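You operate a simulated robot arm through the tools that you are given. There is no shell and no other tool.

The job below is to be done with a simulated two-armed robot. You get a single attempt, and the scene is never put back.

JOB
Start the cooling water and bring the red float into the green band.
Fine: close the yellow valve lever and open the red one before the blue one.

The check looks at the end state, three seconds after you hand in, the way a careful person would. Anything else that was tipped, shoved, dropped, spilled or broken makes it a failure.

ROBOT AND FRAMES
Two 7-joint arms with fingered hands on one trunk that stands fixed in place. Base frame: the origin is at the foot of the trunk, x ahead of it, y to its left, z up. Readings come in mm, degrees, newtons and seconds.
The left shoulder is at [60, 166, 801], the right one opposite. With the tool pointing down near the work surface each hand reaches from about 340 to 860 mm from the base axis, measured 20 degrees to its own side. Payload 5 kg a hand.
The TCP of each hand is the grasp point between the finger pads, 32 mm short of the fingertips. In the tool frame z runs along the fingers and y along their closing line. The gripper opens to 160 mm. The gripper's body begins 89 mm behind the TCP. The gripper is a hand of 3 fingers: y runs from the thumb to the fingers, the wrist lies at [0, 0, -267] in the tool frame, and closing takes about 1.5 s.
Orientation is told as [roll, pitch, yaw] about the base's x, y, z axes, in that order, counted from this pose: with the fingers straight down and closing along the base's y, the tool's x points along the base's -x, its y along +y and its z along -z.

CONTROLS
- The arms move only by the tool drive_tool. It takes "left_series", "right_series" or both (then of equal length, played together; a hand with none holds still); each is a list of rows, each a list of 7 numbers: the gripper command, from -1 (shut) to 1 (fully open), values between in proportion, then the shift along the base's x, y, z in units of 150 mm (1.0 is 150 mm), then the turn, a rotation vector about the base's x, y, z in units of 120 degrees (1.0 is 120 degrees). In form: [[grip, x, y, z, ax, ay, az], ...]. A call has 1 to 20 rows; each row is the pose to reach, as a shift and turn from the pose commanded when the call began. A call with a number of a shift or a turn outside -1 to 1 is refused whole. A row lasts 0.2 s, in which the tool goes at most 50 mm and 8.6 degrees; a call with a longer step from one row to the next is refused whole, and so is a gripper value outside its range. A pose out of reach is approached as far as the arm can. The call stops where the force on the tool passes 40 N (or 10 N more than at its start, if that is more) or the arm is blocked; 0.2 s more then pass. Each finger travels about 45 mm/s and halts on what it meets, pressing with about 27 N; the grip force reading is that of the motor and also rises with nothing between the fingers. The clock runs only during rows and for 0.2 s after the last one: add rows that repeat a pose to give the fingers time. It gives the time, the measured TCP pose, the force on the tool (base axes), the opening and the grip force at its end, in the units of the frame above (readings bear some noise), with the torque about the TCP (base axes, N m) and any sound that the robot's microphone picked up, and new pictures: "pictures" is both (left out), scene, wrist or none (wrist: the cameras of the hands that moved).
- Cameras (640 x 400 px; columns grow to the right, rows downward): "scene" is now at [54.6, 8.5, 1450.5]; the picture's right is [0.11, -0.99, 0.00], its down [-0.65, -0.07, -0.76] and it looks along [0.76, 0.08, -0.65] (base axes); focal length 310 px, centre (320, 200). "left" rides on the left gripper at [-65, -4, -116] in its tool frame; the picture's right is [0.06, -1.00, 0.00], its down [0.87, 0.05, -0.49] and it looks along [0.49, 0.03, 0.87] (tool axes); focal length 261 px, centre (320, 200). "right" rides on the right gripper at [65, -4, -116] in its tool frame; the picture's right is [0.06, 1.00, 0.00], its down [-0.87, 0.05, -0.49] and it looks along [-0.49, 0.03, 0.87] (tool axes); focal length 261 px, centre (320, 200). There is no depth. A picture from a camera that has moved, and an enlarged one, comes with that camera's place and axes in the base frame and with its lens.
- slide_trunk(by): slides the trunk up (or, below 0, down) by that many mm; the arms and the scene camera ride with it, the base frame stays. It gives what a move gives, with no picture.
- set_grasp(shape, hand): the hand has 3 fingers and takes this shape, open, in about a second: jaw (thumb against the fingers, like two jaws); tri (thumb and two fingers); tip (a fingertip pinch); poke (one finger out to press); point (the index stretched); flat (the hand flat); cup (the hand cupped); fist (a fist). The gripper value then closes the fingers along that shape, each until it touches; the sizes above hold for jaw. It gives what a move gives, with no picture.
- turn_head(pan, tilt): turns the head with the scene camera to pan (to the left, within 86 degrees either way) and tilt (down, from -29 to 69), counted from straight ahead of the robot. It gives what a move gives, and a new picture of the scene camera.
- inspect(camera, box): a new picture of the part [left, top, right, bottom] of that camera's present view, enlarged. It takes no simulated time.
- job_done(): hands the job in; it is judged then, once.

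Nothing tells you positions but the pictures and the camera data. Unless the task says otherwise, let go and move clear before handing in.

The tools are called by a JSON object that holds its "api" and its "payload". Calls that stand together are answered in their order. drive_tool: Moves the arms, as the interface text tells. Its arguments: {"type":"object","properties":{"left_series":{"type":"array","items":{"type":"array","items":{"type":"number"}}},"right_series":{"type":"array","items":{"type":"array","items":{"type":"number"}}},"pictures":{"type":"string","enum":["both","scene","wrist","none"]}},"required":[]} The other tools are called the same way: slide_trunk (by) slides the trunk up or down; set_grasp (shape, hand) gives the hand a shape; turn_head (pan, tilt) turns the head that bears the scene camera; inspect (camera, box) takes an enlarged picture of a part of a camera's view; job_done () hands the job in.

At the start:

```text
time_s: 0.0
left_ee_pos: [476.1, 237.2, 988.5]
left_tcp_rot: [0.0, 0.0, 0.0]
left_wrist_force: [-0.8, 0.2, -0.3]
left_ft_torque: [0.01, -0.01, 0.0]
left_width: 160.0
left_gripper_force: 0.0
left_shape: jaw
right_ee_pos: [592.0, -163.9, 1057.8]
right_tcp_rot: [0.0, 0.2, 0.0]
right_wrist_force: [-0.9, 0.6, -0.3]
right_ft_torque: [-0.01, -0.01, 0.03]
right_width: 159.9
right_gripper_force: 0.1
right_shape: jaw
trunk travel left (down, up): [-350.0, 240.0]
head pan, tilt: [6.1, 40.5]
```

scene: 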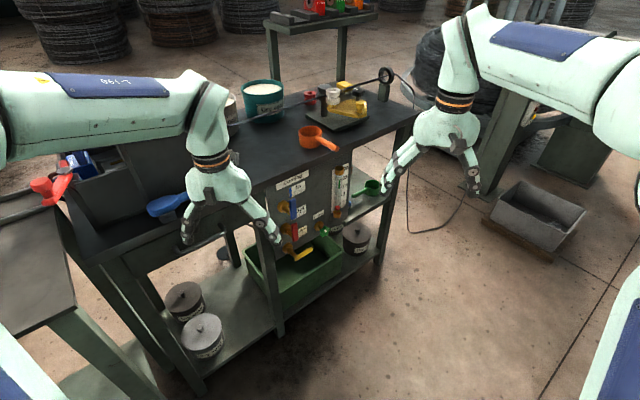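
right: 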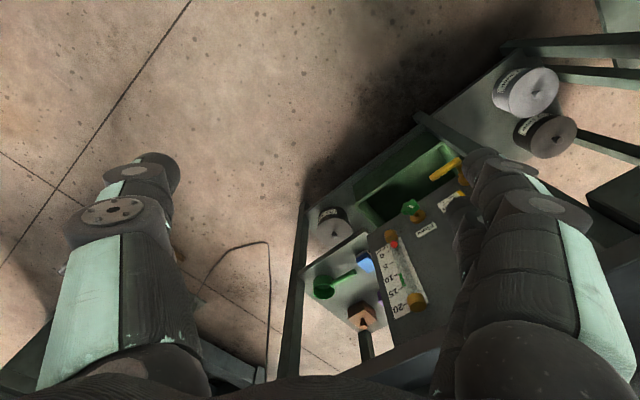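
left: 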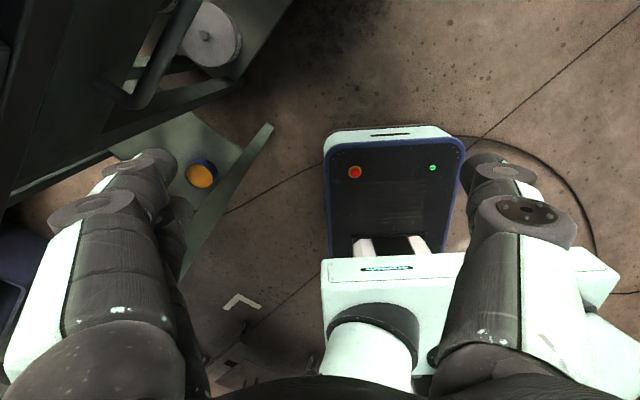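

I see a workbench with a dark panel on its front bearing several coloured levers (blue, red, yellow, green) and a flow meter tube. I'll enlarge the panel to read the labels before moving.

{"api": "inspect", "payload": {"camera": "scene", "box": [240, 150, 400, 270]}}

{"api": "inspect", "payload": {"camera": "right", "box": [300, 130, 520, 330]}}

{"api": "inspect", "payload": {"camera": "scene", "box": [270, 165, 360, 265]}}

```text
3.33 times, centred on (320, 210) of scene
camera zoom: at [54.6, 8.5, 1450.5], right [0.11, -0.99, 0.0], down [-0.65, -0.07, -0.76], along [0.76, 0.08, -0.65], focal length 1032 px, centre (320, 167)
```

zoom: 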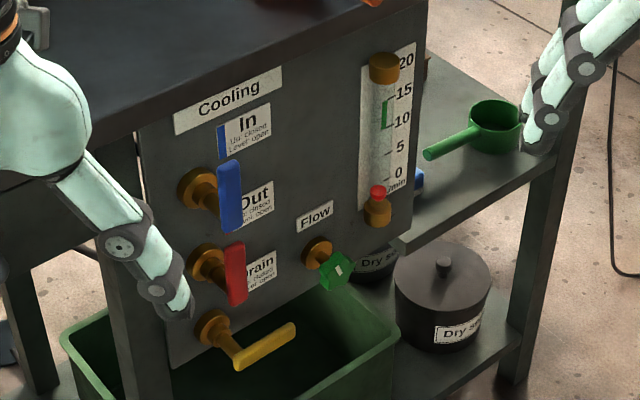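

```text
2.00 times, centred on (410, 230) of right
camera zoom: at [526.1, -168.2, 1173.3], right [-0.06, 1.0, 0.0], down [0.87, 0.05, 0.49], along [0.49, 0.03, -0.87], focal length 521 px, centre (140, 140)
```

zoom: 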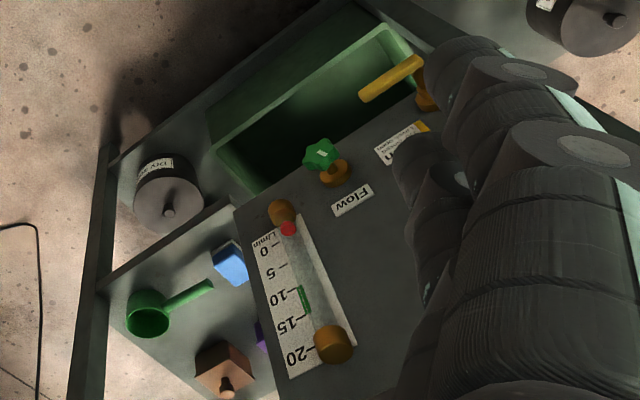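

```text
4.00 times, centred on (315, 215) of scene
camera zoom: at [54.6, 8.5, 1450.5], right [0.11, -0.99, 0.0], down [-0.65, -0.07, -0.76], along [0.76, 0.08, -0.65], focal length 1238 px, centre (340, 140)
```

zoom: 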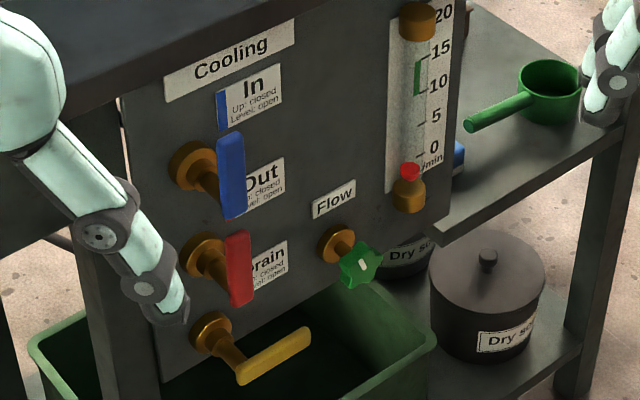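

The panel has In (blue, up = closed), Out (red, up = closed), Drain (yellow, level = open), a green Flow knob and a 0–20 flowmeter whose green band looks to be about 10–14. I'll zoom in on each of these for exact geometry and reading.

{"api": "inspect", "payload": {"camera": "scene", "box": [325, 160, 365, 185]}}

{"api": "inspect", "payload": {"camera": "scene", "box": [325, 180, 365, 220]}}

{"api": "inspect", "payload": {"camera": "scene", "box": [275, 185, 323, 225]}}

{"api": "inspect", "payload": {"camera": "scene", "box": [275, 217, 323, 265]}}

{"api": "inspect", "payload": {"camera": "scene", "box": [310, 205, 350, 245]}}

```text
16.00 times, centred on (345, 172) of scene
camera zoom: at [54.6, 8.5, 1450.5], right [0.11, -0.99, 0.0], down [-0.65, -0.07, -0.76], along [0.76, 0.08, -0.65], focal length 4952 px, centre (-80, 640)
```

zoom: 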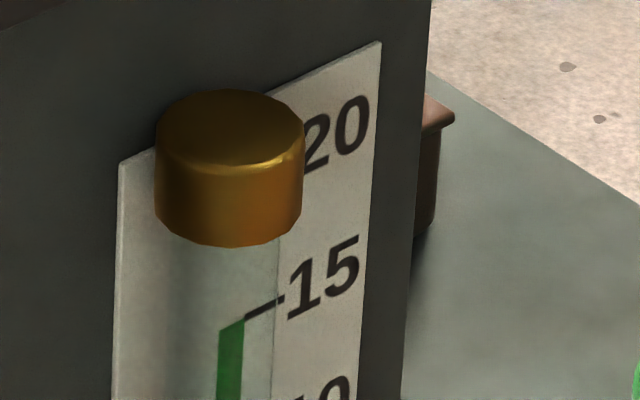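

```text
10.00 times, centred on (345, 200) of scene
camera zoom: at [54.6, 8.5, 1450.5], right [0.11, -0.99, 0.0], down [-0.65, -0.07, -0.76], along [0.76, 0.08, -0.65], focal length 3095 px, centre (70, 200)
```

zoom: 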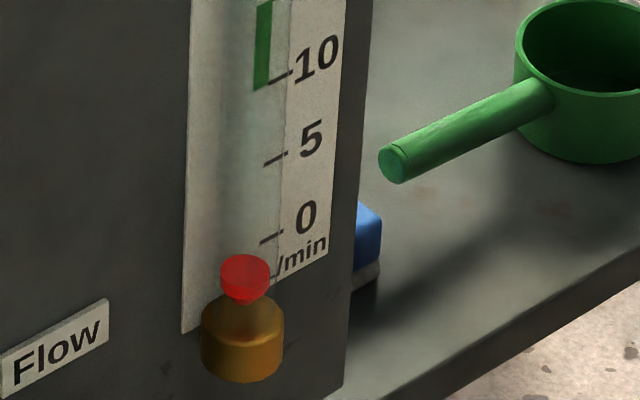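

```text
10.00 times, centred on (299, 205) of scene
camera zoom: at [54.6, 8.5, 1450.5], right [0.11, -0.99, 0.0], down [-0.65, -0.07, -0.76], along [0.76, 0.08, -0.65], focal length 3095 px, centre (530, 150)
```

zoom: 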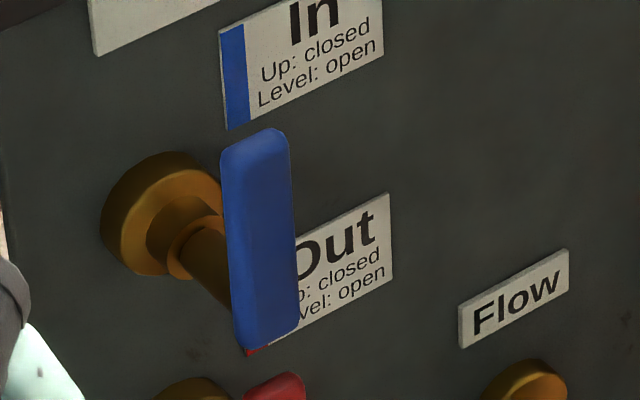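

```text
8.33 times, centred on (299, 241) of scene
camera zoom: at [54.6, 8.5, 1450.5], right [0.11, -0.99, 0.0], down [-0.65, -0.07, -0.76], along [0.76, 0.08, -0.65], focal length 2579 px, centre (495, -142)
```

zoom: 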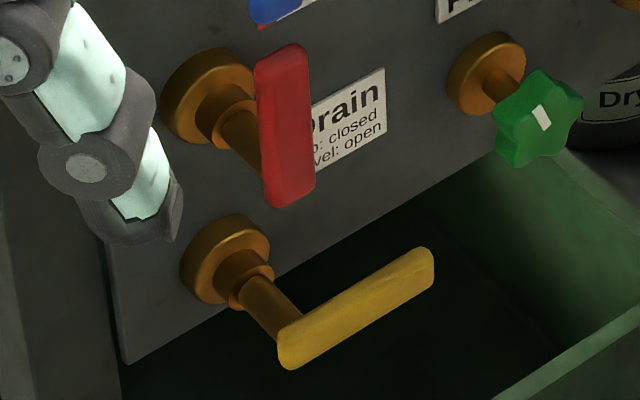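

```text
10.00 times, centred on (330, 225) of scene
camera zoom: at [54.6, 8.5, 1450.5], right [0.11, -0.99, 0.0], down [-0.65, -0.07, -0.76], along [0.76, 0.08, -0.65], focal length 3095 px, centre (220, -50)
```

zoom: 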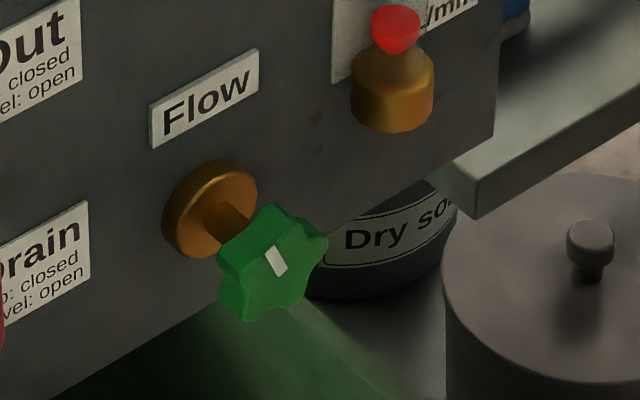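

The layout is clear: the levers pivot at their lower or left end, and level means pointing right along the panel. I'll move the left hand clear and bring the right hand down and turned toward the panel, so its wrist camera can triangulate everything.

{"api": "drive_tool", "payload": {"left_series": [[1, -0.04, 0.06, 0.04, 0, 0, 0], [1, -0.08, 0.12, 0.08, 0, 0, 0], [1, -0.12, 0.18, 0.12, 0, 0, 0], [1, -0.16, 0.24, 0.16, 0, 0, 0], [1, -0.2, 0.3, 0.2, 0, 0, 0], [1, -0.24, 0.36, 0.24, 0, 0, 0], [1, -0.28, 0.42, 0.28, 0, 0, 0], [1, -0.32, 0.48, 0.32, 0, 0, 0], [1, -0.36, 0.54, 0.36, 0, 0, 0], [1, -0.4, 0.6, 0.4, 0, 0, 0]], "right_series": [[1, 0.006, 0.062, -0.1, 0.0145, -0.0399, 0.0312], [1, 0.012, 0.124, -0.2, 0.029, -0.0798, 0.0623], [1, 0.018, 0.186, -0.3, 0.0436, -0.1197, 0.0935], [1, 0.024, 0.248, -0.4, 0.0581, -0.1596, 0.1246], [1, 0.03, 0.31, -0.5, 0.0726, -0.1996, 0.1558], [1, 0.036, 0.372, -0.6, 0.0871, -0.2395, 0.1869], [1, 0.042, 0.434, -0.7, 0.1016, -0.2794, 0.2181], [1, 0.048, 0.496, -0.8, 0.1162, -0.3193, 0.2492], [1, 0.054, 0.558, -0.9, 0.1307, -0.3592, 0.2804], [1, 0.06, 0.62, -1.0, 0.1452, -0.3991, 0.3115]], "pictures": "both"}}

```text
time_s: 2.2
left_ee_pos: [414.2, 327.4, 1048.8]
left_tcp_rot: [0.1, 0.0, 0.0]
left_wrist_force: [0.1, 0.3, -0.2]
left_ft_torque: [-0.02, 0.02, -0.03]
left_width: 160.0
left_gripper_force: 0.0
left_shape: jaw
right_ee_pos: [599.9, -70.2, 908.3]
right_tcp_rot: [0.1, -50.1, 39.9]
right_wrist_force: [0.0, -0.2, 0.3]
right_ft_torque: [0.04, 0.0, -0.02]
right_width: 159.9
right_gripper_force: 0.1
right_shape: jaw
trunk travel left (down, up): [-350.0, 240.0]
head pan, tilt: [6.1, 40.5]
camera scene: at [54.8, 8.4, 1450.6], right [0.11, -0.99, 0.0], down [-0.65, -0.07, -0.76], along [0.76, 0.08, -0.65], focal length 310 px, centre (320, 200)
camera right: at [503.0, -157.0, 931.0], right [-0.67, 0.74, -0.05], down [0.1, 0.16, 0.98], along [0.73, 0.66, -0.18], focal length 261 px, centre (320, 200)
camera left: at [480.0, 323.8, 1165.3], right [-0.06, -1.0, 0.0], down [-0.87, 0.05, 0.49], along [-0.49, 0.03, -0.87], focal length 261 px, centre (320, 200)
```

scene: 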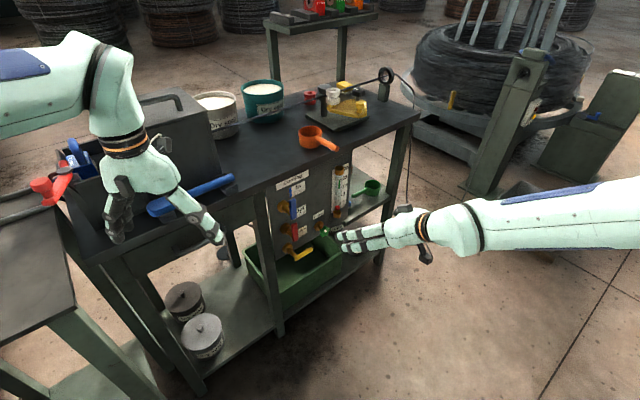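
right: 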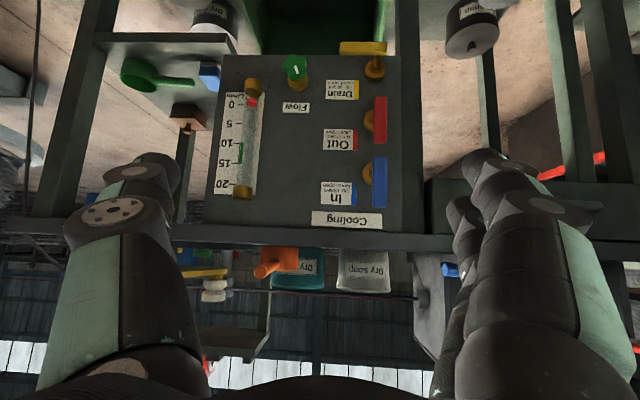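
left: 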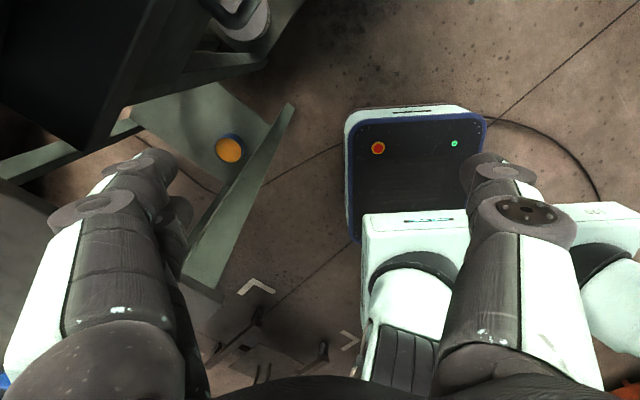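

The right wrist camera now sees the panel almost square-on, though upside down. I'll enlarge it to measure the positions.

{"api": "inspect", "payload": {"camera": "right", "box": [190, 30, 430, 240]}}

{"api": "inspect", "payload": {"camera": "right", "box": [320, 30, 420, 110]}}

{"api": "inspect", "payload": {"camera": "scene", "box": [240, 150, 380, 270]}}

```text
1.90 times, centred on (310, 135) of right
camera zoom: at [503.0, -157.0, 931.0], right [-0.67, 0.74, -0.05], down [0.1, 0.16, 0.98], along [0.73, 0.66, -0.18], focal length 496 px, centre (339, 324)
```

zoom: 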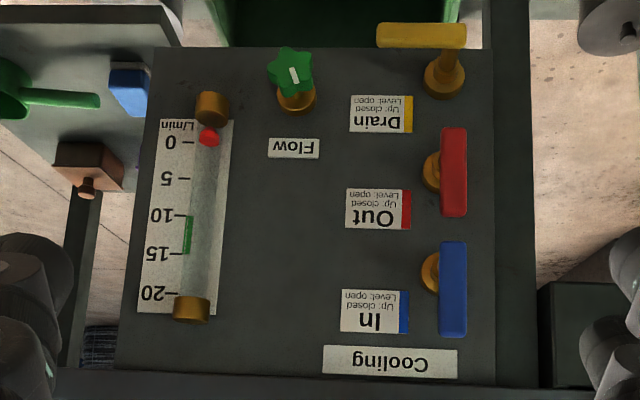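

```text
5.00 times, centred on (370, 70) of right
camera zoom: at [503.0, -157.0, 931.0], right [-0.67, 0.74, -0.05], down [0.1, 0.16, 0.98], along [0.73, 0.66, -0.18], focal length 1303 px, centre (70, 850)
```

zoom: 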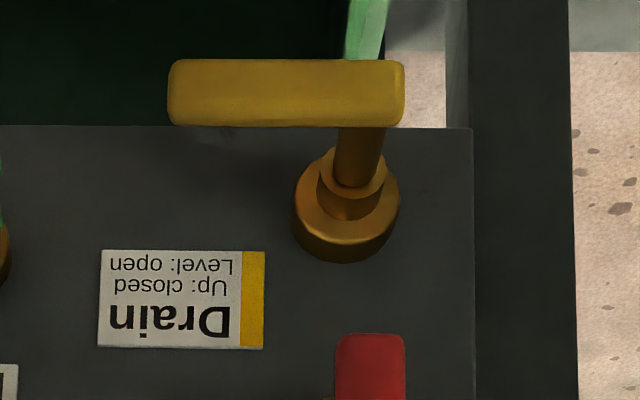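

```text
3.33 times, centred on (310, 210) of scene
camera zoom: at [54.8, 8.4, 1450.6], right [0.11, -0.99, 0.0], down [-0.65, -0.07, -0.76], along [0.76, 0.08, -0.65], focal length 1032 px, centre (353, 167)
```

zoom: 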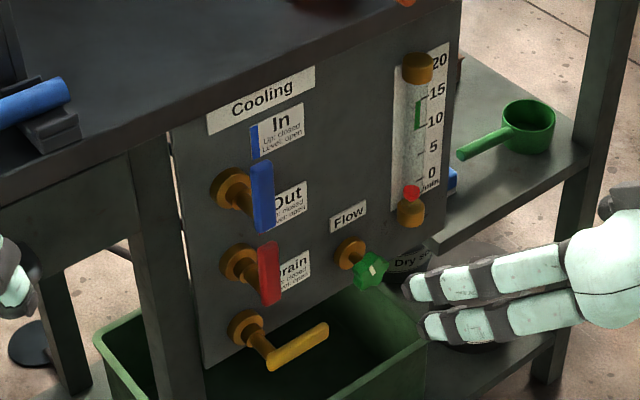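

From the two views the panel normal (pointing in) has an azimuth of about 46°. The pivots are about 100 mm apart vertically, at z ≈ 604 yellow, 704 red and 804 blue, and the levers stand about 60 mm proud of the panel. I'll put the right hand in its poke shape and check where the finger lies.

{"api": "set_grasp", "payload": {"shape": "poke", "hand": "right"}}

{"api": "inspect", "payload": {"camera": "right", "box": [0, 0, 640, 400]}}

{"api": "inspect", "payload": {"camera": "scene", "box": [230, 150, 470, 310]}}

```text
time_s: 3.1
left_ee_pos: [414.8, 327.3, 1048.8]
left_tcp_rot: [0.0, 0.1, 0.0]
left_wrist_force: [-0.2, 0.3, 0.3]
left_ft_torque: [0.01, 0.0, -0.01]
left_width: 160.1
left_gripper_force: 0.1
left_shape: jaw
right_ee_pos: [599.9, -70.5, 908.0]
right_tcp_rot: [0.1, -50.0, 39.9]
right_wrist_force: [-0.4, 0.2, -0.5]
right_ft_torque: [0.03, 0.02, 0.02]
right_width: 0.0
right_gripper_force: 0.1
right_shape: poke
trunk travel left (down, up): [-350.0, 240.0]
head pan, tilt: [6.1, 40.5]
```

```text
1.00 times, centred on (320, 200) of right (not enlarged: the box is as wide or as high as the picture)
camera zoom: at [502.8, -157.1, 931.3], right [-0.67, 0.74, -0.05], down [0.11, 0.16, 0.98], along [0.73, 0.65, -0.18], focal length 261 px, centre (320, 200)
```

zoom: 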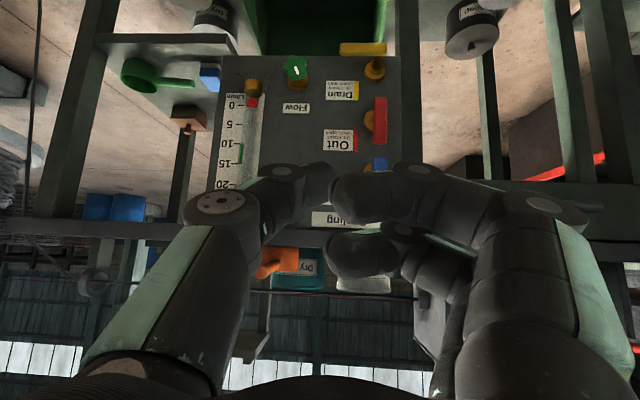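

```text
2.50 times, centred on (350, 230) of scene
camera zoom: at [54.6, 8.5, 1450.5], right [0.11, -0.99, 0.0], down [-0.65, -0.07, -0.76], along [0.76, 0.08, -0.65], focal length 774 px, centre (245, 125)
```

zoom: 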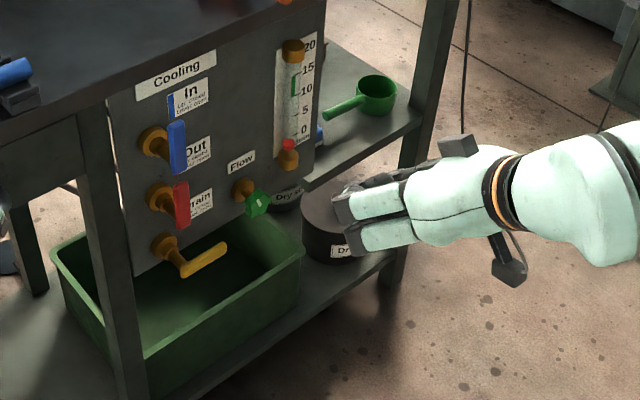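

The fingers look curled, possibly still moving. I'll let a moment pass and look again.

{"api": "drive_tool", "payload": {"right_series": [[1, 0, 0, 0, 0, 0, 0], [1, 0, 0, 0, 0, 0, 0], [1, 0, 0, 0, 0, 0, 0]], "pictures": "both"}}

{"api": "inspect", "payload": {"camera": "scene", "box": [330, 180, 450, 280]}}

```text
time_s: 3.9
left_ee_pos: [414.6, 328.5, 1048.7]
left_tcp_rot: [-0.1, 0.0, 0.0]
left_wrist_force: [0.3, 0.2, 0.4]
left_ft_torque: [0.01, 0.0, 0.01]
left_width: 160.0
left_gripper_force: 0.1
left_shape: jaw
right_ee_pos: [601.2, -69.6, 907.5]
right_tcp_rot: [0.0, -49.9, 39.9]
right_wrist_force: [-0.3, 0.2, 1.0]
right_ft_torque: [0.03, -0.03, 0.02]
right_width: 0.0
right_gripper_force: 0.1
right_shape: poke
trunk travel left (down, up): [-350.0, 240.0]
head pan, tilt: [6.1, 40.5]
camera scene: at [54.6, 8.5, 1450.6], right [0.11, -0.99, 0.0], down [-0.65, -0.07, -0.76], along [0.76, 0.08, -0.65], focal length 310 px, centre (320, 200)
camera right: at [502.8, -157.0, 931.1], right [-0.67, 0.74, -0.05], down [0.11, 0.16, 0.98], along [0.73, 0.65, -0.18], focal length 261 px, centre (320, 200)
```

scene: 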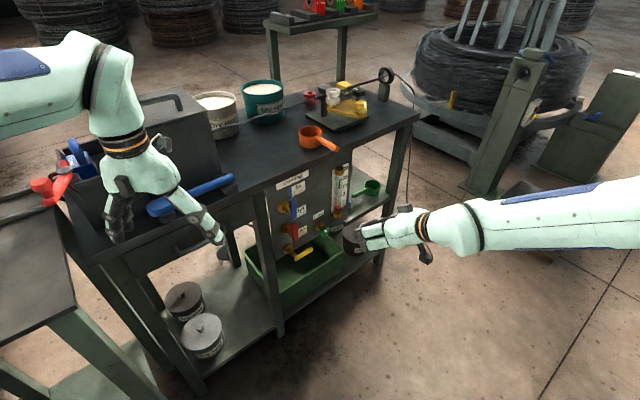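
right: 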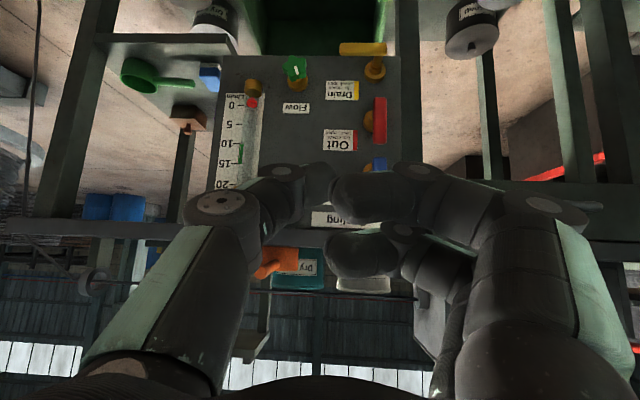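

```text
4.00 times, centred on (390, 230) of scene
camera zoom: at [54.6, 8.5, 1450.6], right [0.11, -0.99, 0.0], down [-0.65, -0.07, -0.76], along [0.76, 0.08, -0.65], focal length 1238 px, centre (40, 80)
```

zoom: 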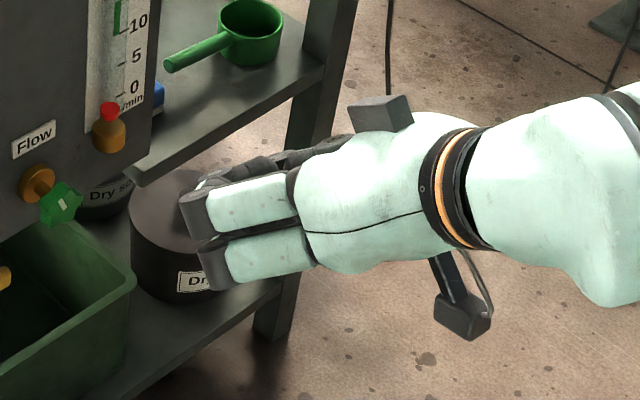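

Poke seems to leave all the fingers curled. I'll try the point shape and compare.

{"api": "set_grasp", "payload": {"shape": "point", "hand": "right"}}

{"api": "drive_tool", "payload": {"right_series": [[1, 0, 0, 0, 0, 0, 0], [1, 0, 0, 0, 0, 0, 0]], "pictures": "wrist"}}

{"api": "inspect", "payload": {"camera": "scene", "box": [330, 180, 450, 280]}}

```text
time_s: 4.8
left_ee_pos: [414.3, 327.8, 1049.0]
left_tcp_rot: [0.0, 0.0, 0.0]
left_wrist_force: [-0.4, 0.2, 0.0]
left_ft_torque: [0.05, 0.0, 0.02]
left_width: 160.0
left_gripper_force: 0.1
left_shape: jaw
right_ee_pos: [599.7, -70.8, 906.8]
right_tcp_rot: [0.0, -50.0, 39.9]
right_wrist_force: [0.1, -0.3, 0.8]
right_ft_torque: [0.01, -0.01, 0.01]
right_width: 0.0
right_gripper_force: 0.0
right_shape: point
trunk travel left (down, up): [-350.0, 240.0]
head pan, tilt: [6.1, 40.5]
```

```text
time_s: 5.4
left_ee_pos: [413.8, 328.7, 1048.8]
left_tcp_rot: [0.0, 0.0, -0.1]
left_wrist_force: [0.8, 0.5, -0.4]
left_ft_torque: [0.01, -0.02, 0.0]
left_width: 159.9
left_gripper_force: 0.0
left_shape: jaw
right_ee_pos: [601.0, -69.9, 907.6]
right_tcp_rot: [0.1, -50.0, 39.9]
right_wrist_force: [-0.7, -0.9, 0.5]
right_ft_torque: [0.0, -0.02, -0.02]
right_width: 0.0
right_gripper_force: 0.1
right_shape: point
trunk travel left (down, up): [-350.0, 240.0]
head pan, tilt: [6.1, 40.5]
camera right: at [502.8, -157.0, 931.1], right [-0.67, 0.74, -0.05], down [0.11, 0.16, 0.98], along [0.73, 0.65, -0.18], focal length 261 px, centre (320, 200)
```

right: 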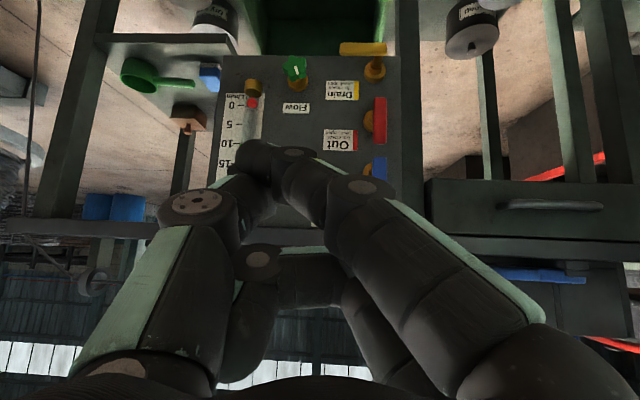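

```text
4.00 times, centred on (390, 230) of scene
camera zoom: at [54.6, 8.5, 1450.5], right [0.11, -0.99, 0.0], down [-0.65, -0.07, -0.76], along [0.76, 0.08, -0.65], focal length 1238 px, centre (40, 80)
```

zoom: 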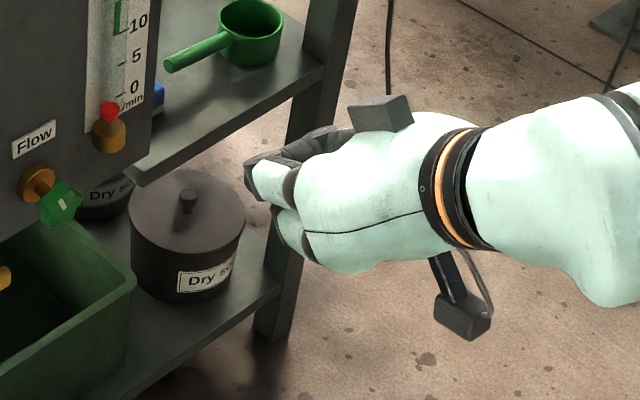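

Point doesn't stretch a finger either. I'll go back to jaw, whose dimensions are documented, and look at it closed.

{"api": "set_grasp", "payload": {"shape": "jaw", "hand": "right"}}

{"api": "drive_tool", "payload": {"right_series": [[-1, 0, 0, 0, 0, 0, 0], [-1, 0, 0, 0, 0, 0, 0], [-1, 0, 0, 0, 0, 0, 0], [-1, 0, 0, 0, 0, 0, 0], [-1, 0, 0, 0, 0, 0, 0], [-1, 0, 0, 0, 0, 0, 0], [-1, 0, 0, 0, 0, 0, 0], [-1, 0, 0, 0, 0, 0, 0], [-1, 0, 0, 0, 0, 0, 0], [-1, 0, 0, 0, 0, 0, 0]], "pictures": "wrist"}}

{"api": "inspect", "payload": {"camera": "scene", "box": [330, 180, 450, 280]}}

```text
time_s: 6.3
left_ee_pos: [415.8, 328.3, 1048.3]
left_tcp_rot: [-0.1, 0.0, 0.0]
left_wrist_force: [0.3, 0.8, 0.1]
left_ft_torque: [0.0, 0.01, 0.02]
left_width: 159.8
left_gripper_force: 0.0
left_shape: jaw
right_ee_pos: [600.6, -70.7, 906.8]
right_tcp_rot: [0.0, -50.0, 39.9]
right_wrist_force: [0.3, -1.1, 0.3]
right_ft_torque: [0.02, -0.05, 0.01]
right_width: 159.7
right_gripper_force: 0.0
right_shape: jaw
trunk travel left (down, up): [-350.0, 240.0]
head pan, tilt: [6.1, 40.5]
```

```text
time_s: 8.5
left_ee_pos: [415.3, 327.2, 1048.5]
left_tcp_rot: [0.0, 0.0, 0.0]
left_wrist_force: [0.0, 0.1, -0.1]
left_ft_torque: [-0.02, 0.0, 0.0]
left_width: 159.8
left_gripper_force: 0.0
left_shape: jaw
right_ee_pos: [600.3, -70.7, 907.6]
right_tcp_rot: [0.1, -50.1, 40.0]
right_wrist_force: [0.0, -0.1, -0.7]
right_ft_torque: [0.0, 0.03, -0.04]
right_width: 0.0
right_gripper_force: 22.4
right_shape: jaw
trunk travel left (down, up): [-350.0, 240.0]
head pan, tilt: [6.1, 40.5]
camera right: at [502.8, -157.0, 931.1], right [-0.67, 0.74, -0.05], down [0.11, 0.16, 0.98], along [0.73, 0.65, -0.18], focal length 261 px, centre (320, 200)
```

right: 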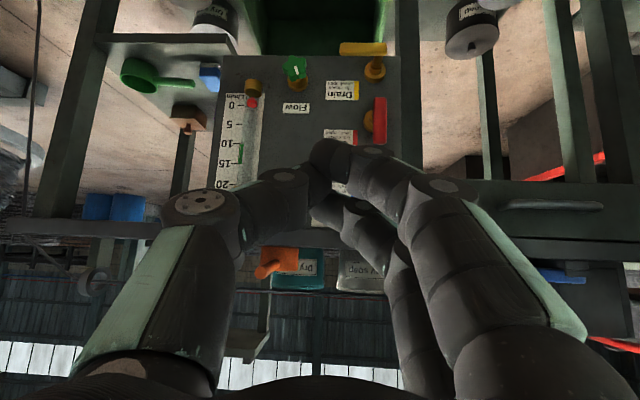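

```text
4.00 times, centred on (390, 230) of scene
camera zoom: at [54.6, 8.5, 1450.6], right [0.11, -0.99, 0.0], down [-0.65, -0.07, -0.76], along [0.76, 0.08, -0.65], focal length 1238 px, centre (40, 80)
```

zoom: 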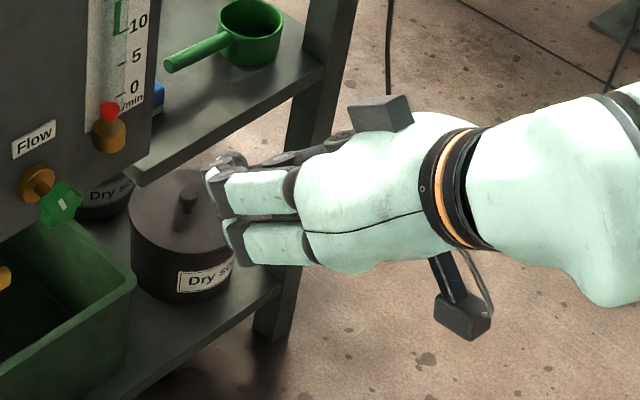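

Closed jaw is a fairly blunt three-finger bundle. I'll look at the flat and tip shapes before choosing one.

{"api": "set_grasp", "payload": {"shape": "flat", "hand": "right"}}

{"api": "drive_tool", "payload": {"right_series": [[1, 0, 0, 0, 0, 0, 0], [1, 0, 0, 0, 0, 0, 0]], "pictures": "wrist"}}

{"api": "inspect", "payload": {"camera": "scene", "box": [330, 180, 450, 280]}}

{"api": "set_grasp", "payload": {"shape": "tip", "hand": "right"}}

{"api": "drive_tool", "payload": {"right_series": [[1, 0, 0, 0, 0, 0, 0], [1, 0, 0, 0, 0, 0, 0]], "pictures": "wrist"}}

{"api": "inspect", "payload": {"camera": "scene", "box": [330, 180, 450, 280]}}

```text
time_s: 9.4
left_ee_pos: [414.1, 328.5, 1048.8]
left_tcp_rot: [0.0, 0.0, 0.1]
left_wrist_force: [0.2, 0.9, 0.1]
left_ft_torque: [0.06, 0.01, 0.03]
left_width: 159.9
left_gripper_force: 0.1
left_shape: jaw
right_ee_pos: [600.4, -69.7, 907.3]
right_tcp_rot: [0.1, -50.1, 39.9]
right_wrist_force: [0.3, 0.1, 0.5]
right_ft_torque: [0.01, -0.01, -0.01]
right_width: 0.0
right_gripper_force: 0.1
right_shape: flat
trunk travel left (down, up): [-350.0, 240.0]
head pan, tilt: [6.1, 40.5]
```

```text
time_s: 10.0
left_ee_pos: [414.5, 328.5, 1049.1]
left_tcp_rot: [0.0, 0.1, 0.0]
left_wrist_force: [-0.2, 0.5, -0.5]
left_ft_torque: [-0.02, -0.01, -0.02]
left_width: 159.9
left_gripper_force: 0.0
left_shape: jaw
right_ee_pos: [600.3, -71.3, 907.6]
right_tcp_rot: [0.1, -50.0, 40.0]
right_wrist_force: [1.2, -1.1, -0.6]
right_ft_torque: [-0.02, -0.03, 0.04]
right_width: 0.1
right_gripper_force: 0.2
right_shape: flat
trunk travel left (down, up): [-350.0, 240.0]
head pan, tilt: [6.1, 40.5]
camera right: at [502.8, -157.0, 931.1], right [-0.67, 0.74, -0.05], down [0.11, 0.16, 0.98], along [0.73, 0.65, -0.18], focal length 261 px, centre (320, 200)
```

right: 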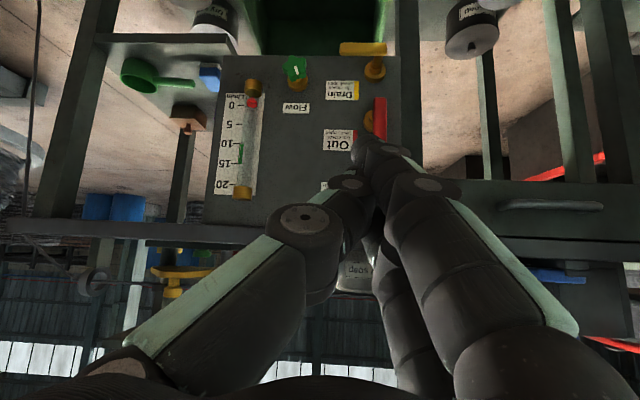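

```text
4.00 times, centred on (390, 230) of scene
camera zoom: at [54.6, 8.5, 1450.5], right [0.11, -0.99, 0.0], down [-0.65, -0.07, -0.76], along [0.76, 0.08, -0.65], focal length 1238 px, centre (40, 80)
```

zoom: 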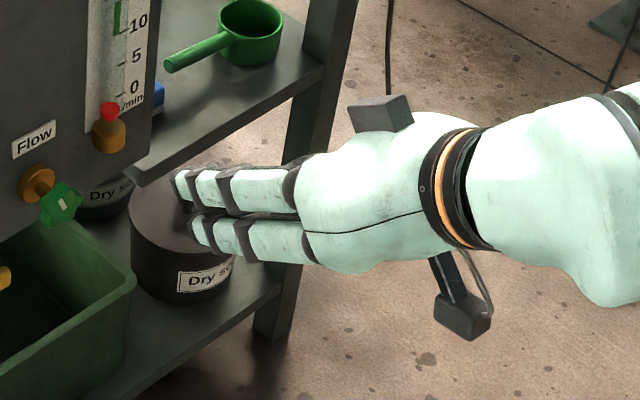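

```text
time_s: 10.9
left_ee_pos: [414.8, 328.5, 1048.2]
left_tcp_rot: [0.0, 0.1, 0.0]
left_wrist_force: [-0.2, -0.3, 1.0]
left_ft_torque: [0.0, -0.01, -0.02]
left_width: 159.9
left_gripper_force: 0.1
left_shape: jaw
right_ee_pos: [598.9, -69.4, 907.3]
right_tcp_rot: [0.2, -50.0, 39.8]
right_wrist_force: [0.7, -0.2, -0.1]
right_ft_torque: [0.03, 0.03, -0.01]
right_width: 160.4
right_gripper_force: 0.1
right_shape: tip
trunk travel left (down, up): [-350.0, 240.0]
head pan, tilt: [6.1, 40.5]
```

```text
time_s: 11.5
left_ee_pos: [414.3, 328.6, 1049.4]
left_tcp_rot: [0.0, 0.0, 0.0]
left_wrist_force: [0.6, 0.1, 0.5]
left_ft_torque: [-0.02, 0.01, 0.03]
left_width: 159.8
left_gripper_force: 0.0
left_shape: jaw
right_ee_pos: [601.3, -70.3, 908.4]
right_tcp_rot: [0.1, -50.0, 39.9]
right_wrist_force: [-0.6, -0.4, 0.4]
right_ft_torque: [0.02, 0.02, 0.0]
right_width: 159.9
right_gripper_force: 0.1
right_shape: tip
trunk travel left (down, up): [-350.0, 240.0]
head pan, tilt: [6.1, 40.5]
camera right: at [502.8, -157.0, 931.1], right [-0.67, 0.74, -0.05], down [0.11, 0.16, 0.98], along [0.73, 0.65, -0.18], focal length 261 px, centre (320, 200)
```

right: 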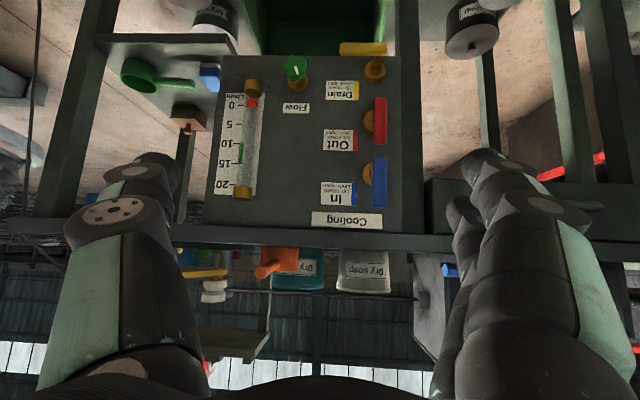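

```text
4.00 times, centred on (390, 230) of scene
camera zoom: at [54.6, 8.5, 1450.5], right [0.11, -0.99, 0.0], down [-0.65, -0.07, -0.76], along [0.76, 0.08, -0.65], focal length 1238 px, centre (40, 80)
```

zoom: 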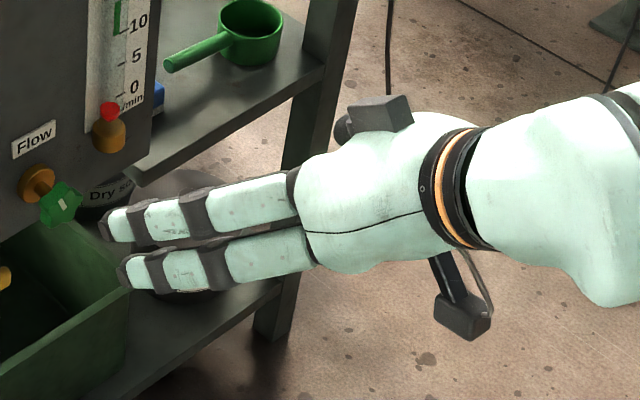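

I'll use the jaw shape, with the single thumb (right side when facing the panel) as the pusher and the two fingers open to the left. First I'll check the bench leg and the green bin for clearance.

{"api": "inspect", "payload": {"camera": "scene", "box": [235, 195, 355, 315]}}

{"api": "inspect", "payload": {"camera": "right", "box": [230, 0, 480, 160]}}

{"api": "inspect", "payload": {"camera": "right", "box": [350, 140, 480, 260]}}

```text
3.33 times, centred on (295, 255) of scene
camera zoom: at [54.6, 8.5, 1450.5], right [0.11, -0.99, 0.0], down [-0.65, -0.07, -0.76], along [0.76, 0.08, -0.65], focal length 1032 px, centre (403, 17)
```

zoom: 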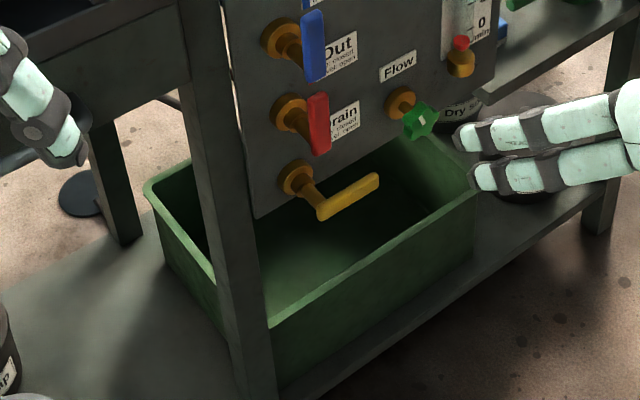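

```text
2.50 times, centred on (355, 80) of right
camera zoom: at [502.8, -157.0, 931.1], right [-0.67, 0.74, -0.05], down [0.11, 0.16, 0.98], along [0.73, 0.65, -0.18], focal length 652 px, centre (232, 500)
```

zoom: 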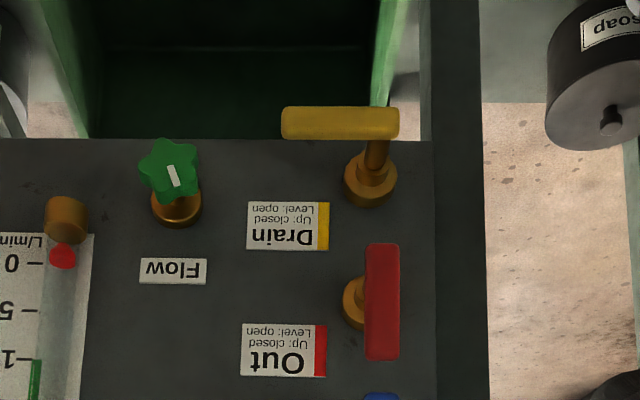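

```text
3.33 times, centred on (415, 200) of right
camera zoom: at [502.8, -157.0, 931.1], right [-0.67, 0.74, -0.05], down [0.11, 0.16, 0.98], along [0.73, 0.65, -0.18], focal length 869 px, centre (3, 200)
```

zoom: 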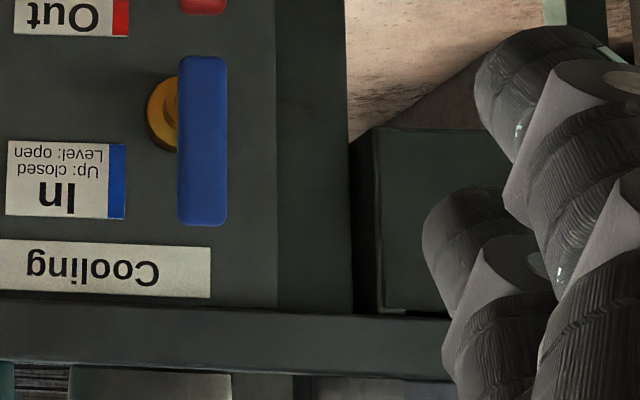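

The leg and bin are flush with or behind the panel, and the bin rim is far below, so the space in front of the levers is free. I'll set the jaw shape with a moderate opening and bring the hand to a level standoff facing the panel, low near the yellow lever.

{"api": "set_grasp", "payload": {"shape": "jaw", "hand": "right"}}

{"api": "drive_tool", "payload": {"right_series": [[0.3, 0, 0.067, -0.167, 0.038, -0.0406, 0.0083], [0.3, -0.01, 0.133, -0.333, 0.076, -0.0812, 0.0165], [0.3, -0.013, 0.2, -0.5, 0.114, -0.1218, 0.0248], [0.3, -0.018, 0.267, -0.667, 0.152, -0.1623, 0.033], [0.3, -0.022, 0.333, -0.833, 0.19, -0.2029, 0.0413], [0.3, -0.027, 0.4, -1.0, 0.228, -0.2435, 0.0495], [0.3, -0.027, 0.4, -1.0, 0.228, -0.2435, 0.0495]], "pictures": "both"}}

```text
time_s: 12.4
left_ee_pos: [414.6, 328.1, 1050.5]
left_tcp_rot: [0.1, 0.0, -0.1]
left_wrist_force: [0.5, 0.8, 0.0]
left_ft_torque: [0.0, -0.03, -0.03]
left_width: 159.8
left_gripper_force: 0.0
left_shape: jaw
right_ee_pos: [599.3, -70.7, 907.1]
right_tcp_rot: [0.1, -50.1, 39.8]
right_wrist_force: [-0.5, 0.6, -0.2]
right_ft_torque: [0.01, 0.0, 0.01]
right_width: 159.9
right_gripper_force: 0.0
right_shape: jaw
trunk travel left (down, up): [-350.0, 240.0]
head pan, tilt: [6.1, 40.5]
```

```text
time_s: 14.0
left_ee_pos: [415.2, 327.8, 1049.2]
left_tcp_rot: [0.0, 0.0, 0.0]
left_wrist_force: [0.6, 0.2, -0.7]
left_ft_torque: [0.01, 0.0, 0.04]
left_width: 159.7
left_gripper_force: 0.1
left_shape: jaw
right_ee_pos: [594.5, -11.6, 757.6]
right_tcp_rot: [139.9, -89.9, -93.7]
right_wrist_force: [0.7, 0.7, 0.5]
right_ft_torque: [0.03, 0.01, 0.03]
right_width: 104.2
right_gripper_force: 0.1
right_shape: jaw
trunk travel left (down, up): [-350.0, 240.0]
head pan, tilt: [6.1, 40.5]
camera scene: at [54.7, 8.4, 1450.6], right [0.11, -0.99, 0.0], down [-0.65, -0.07, -0.76], along [0.76, 0.08, -0.65], focal length 310 px, centre (320, 200)
camera right: at [518.7, -97.2, 691.7], right [-0.72, 0.69, -0.06], down [-0.38, -0.32, 0.87], along [0.58, 0.65, 0.49], focal length 261 px, centre (320, 200)
```

scene: 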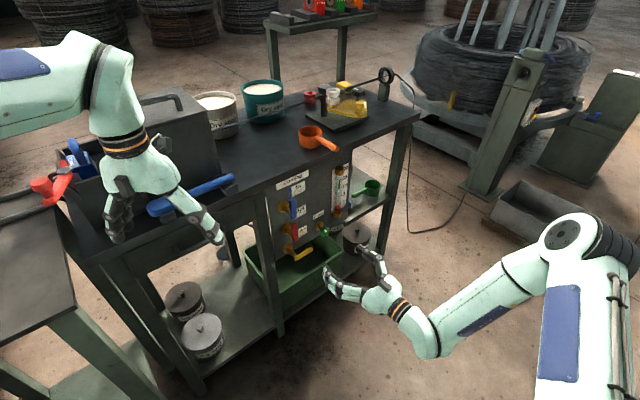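
right: 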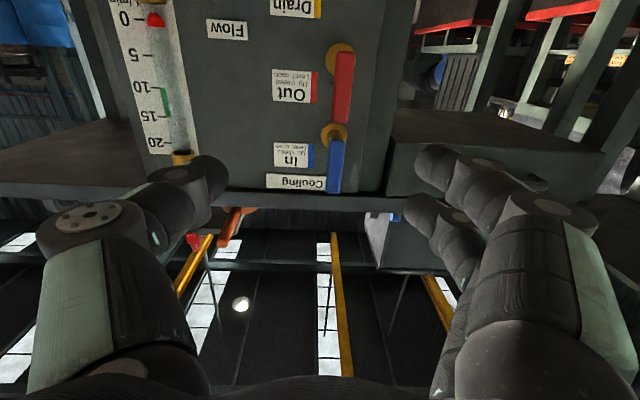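

The hand is now level and facing the panel. I'll lower it to just below the yellow lever's height, still well in front.

{"api": "drive_tool", "payload": {"right_series": [[0.3, 0.003, 0.08, -0.23, 0, 0, 0], [0.3, 0.005, 0.16, -0.46, 0, 0, 0], [0.3, 0.008, 0.24, -0.69, 0, 0, 0], [0.3, 0.01, 0.329, -0.917, 0, 0, 0], [0.3, 0.01, 0.329, -0.917, 0, 0, 0]], "pictures": "wrist"}}

{"api": "inspect", "payload": {"camera": "scene", "box": [250, 170, 430, 350]}}

```text
time_s: 15.2
left_ee_pos: [415.5, 327.8, 1049.2]
left_tcp_rot: [0.0, 0.0, 0.0]
left_wrist_force: [0.1, -0.5, 0.5]
left_ft_torque: [0.01, -0.01, -0.01]
left_width: 159.6
left_gripper_force: 0.0
left_shape: jaw
right_ee_pos: [596.7, 38.8, 620.0]
right_tcp_rot: [102.4, -89.9, -56.3]
right_wrist_force: [0.8, -0.9, -0.6]
right_ft_torque: [0.04, 0.0, -0.01]
right_width: 104.5
right_gripper_force: 0.1
right_shape: jaw
trunk travel left (down, up): [-350.0, 240.0]
head pan, tilt: [6.1, 40.5]
camera right: at [519.5, -47.0, 554.2], right [-0.72, 0.69, -0.06], down [-0.38, -0.32, 0.87], along [0.58, 0.65, 0.49], focal length 261 px, centre (320, 200)
```

right: 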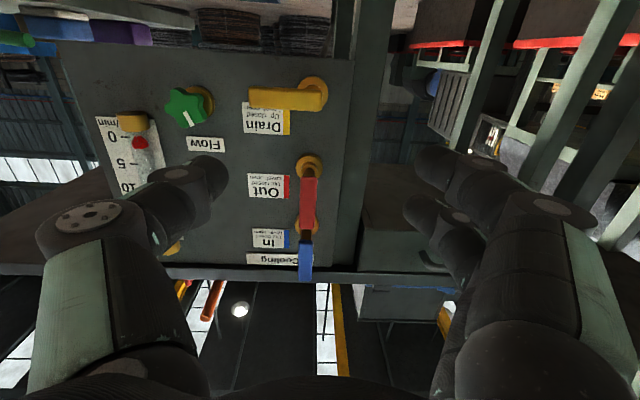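

```text
2.22 times, centred on (340, 260) of scene
camera zoom: at [54.7, 8.5, 1450.6], right [0.11, -0.99, 0.0], down [-0.65, -0.07, -0.76], along [0.76, 0.08, -0.65], focal length 688 px, centre (276, 67)
```

zoom: 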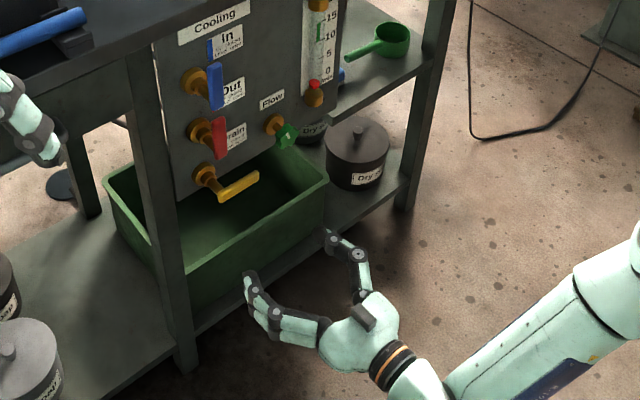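

The thumb tip sits about 63 mm right of the TCP and about 25 mm ahead of it. I'll drop to z ≈ 550 and move forward so the thumb ends up just beneath the free end of the yellow lever.

{"api": "drive_tool", "payload": {"right_series": [[0.3, 0, 0, -0.25, 0, 0, 0], [0.3, 0, 0, -0.467, 0, 0, 0], [0.3, 0.1, 0.11, -0.467, 0, 0, 0], [0.3, 0.22, 0.24, -0.467, 0, 0, 0], [0.3, 0.34, 0.37, -0.467, 0, 0, 0], [0.3, 0.45, 0.49, -0.467, 0, 0, 0], [0.3, 0.55, 0.59, -0.467, 0, 0, 0], [0.3, 0.55, 0.59, -0.467, 0, 0, 0]], "pictures": "wrist"}}

{"api": "inspect", "payload": {"camera": "scene", "box": [250, 190, 380, 310]}}

```text
time_s: 17.0
left_ee_pos: [414.1, 328.7, 1049.1]
left_tcp_rot: [0.1, 0.0, 0.0]
left_wrist_force: [-0.7, -0.3, -0.1]
left_ft_torque: [0.01, 0.01, 0.0]
left_width: 160.0
left_gripper_force: 0.1
left_shape: jaw
right_ee_pos: [679.1, 126.7, 550.8]
right_tcp_rot: [92.2, -89.8, -46.0]
right_wrist_force: [-0.2, 0.2, 0.6]
right_ft_torque: [0.0, -0.01, -0.01]
right_width: 104.3
right_gripper_force: 0.0
right_shape: jaw
trunk travel left (down, up): [-350.0, 240.0]
head pan, tilt: [6.1, 40.5]
camera right: at [603.0, 40.1, 484.8], right [-0.72, 0.69, -0.06], down [-0.38, -0.32, 0.87], along [0.58, 0.65, 0.49], focal length 261 px, centre (320, 200)
```

right: 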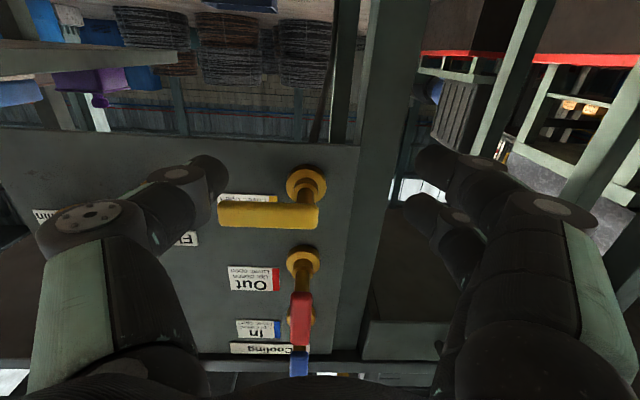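

```text
3.33 times, centred on (315, 250) of scene
camera zoom: at [54.7, 8.6, 1450.5], right [0.11, -0.99, 0.0], down [-0.65, -0.07, -0.76], along [0.76, 0.08, -0.65], focal length 1032 px, centre (337, 33)
```

zoom: 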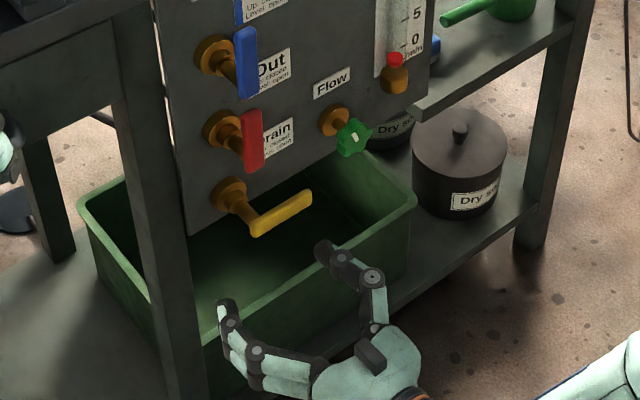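

The lever's underside is at z ≈ 588 and the thumb is well below it. I'll advance the last ~39 mm so the thumb is under the lever, then check.

{"api": "drive_tool", "payload": {"right_series": [[0.3, 0.06, 0.063, 0, 0, 0, 0], [0.3, 0.12, 0.125, 0, 0, 0, 0], [0.3, 0.18, 0.188, 0, 0, 0, 0], [0.3, 0.18, 0.188, 0, 0, 0, 0]], "pictures": "wrist"}}

{"api": "inspect", "payload": {"camera": "scene", "box": [260, 200, 360, 290]}}

```text
time_s: 18.0
left_ee_pos: [414.8, 328.7, 1049.3]
left_tcp_rot: [0.0, 0.0, 0.0]
left_wrist_force: [-0.8, -0.4, -0.2]
left_ft_torque: [-0.02, 0.01, 0.0]
left_width: 160.0
left_gripper_force: 0.2
left_shape: jaw
right_ee_pos: [707.9, 154.7, 550.4]
right_tcp_rot: [76.3, -89.9, -30.2]
right_wrist_force: [0.8, 0.2, 0.0]
right_ft_torque: [-0.01, 0.01, 0.0]
right_width: 104.3
right_gripper_force: 0.1
right_shape: jaw
trunk travel left (down, up): [-350.0, 240.0]
head pan, tilt: [6.1, 40.5]
camera right: at [630.5, 68.1, 484.5], right [-0.72, 0.69, -0.06], down [-0.38, -0.32, 0.87], along [0.58, 0.65, 0.49], focal length 261 px, centre (320, 200)
```

right: 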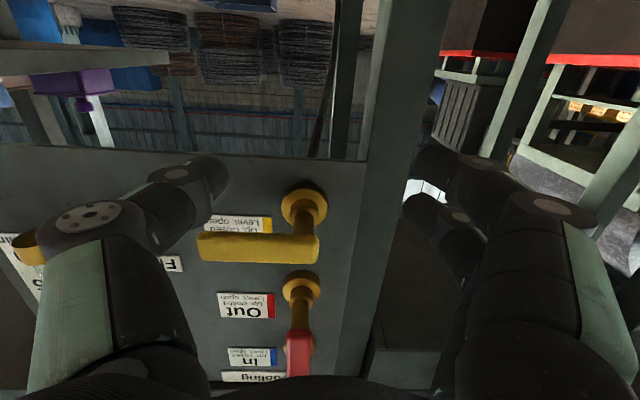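

```text
4.44 times, centred on (310, 245) of scene
camera zoom: at [54.6, 8.6, 1450.5], right [0.11, -0.99, 0.0], down [-0.65, -0.07, -0.76], along [0.76, 0.08, -0.65], focal length 1376 px, centre (364, 0)
```

zoom: 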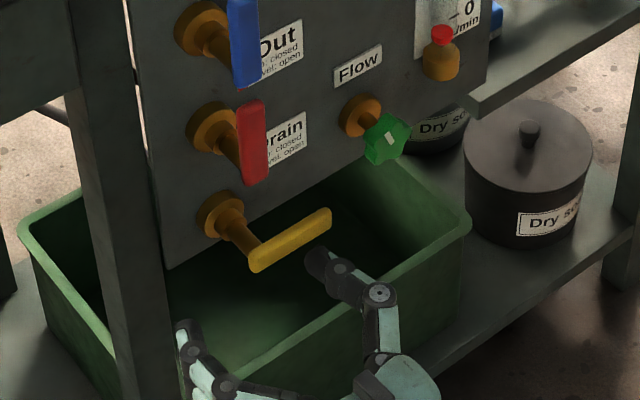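

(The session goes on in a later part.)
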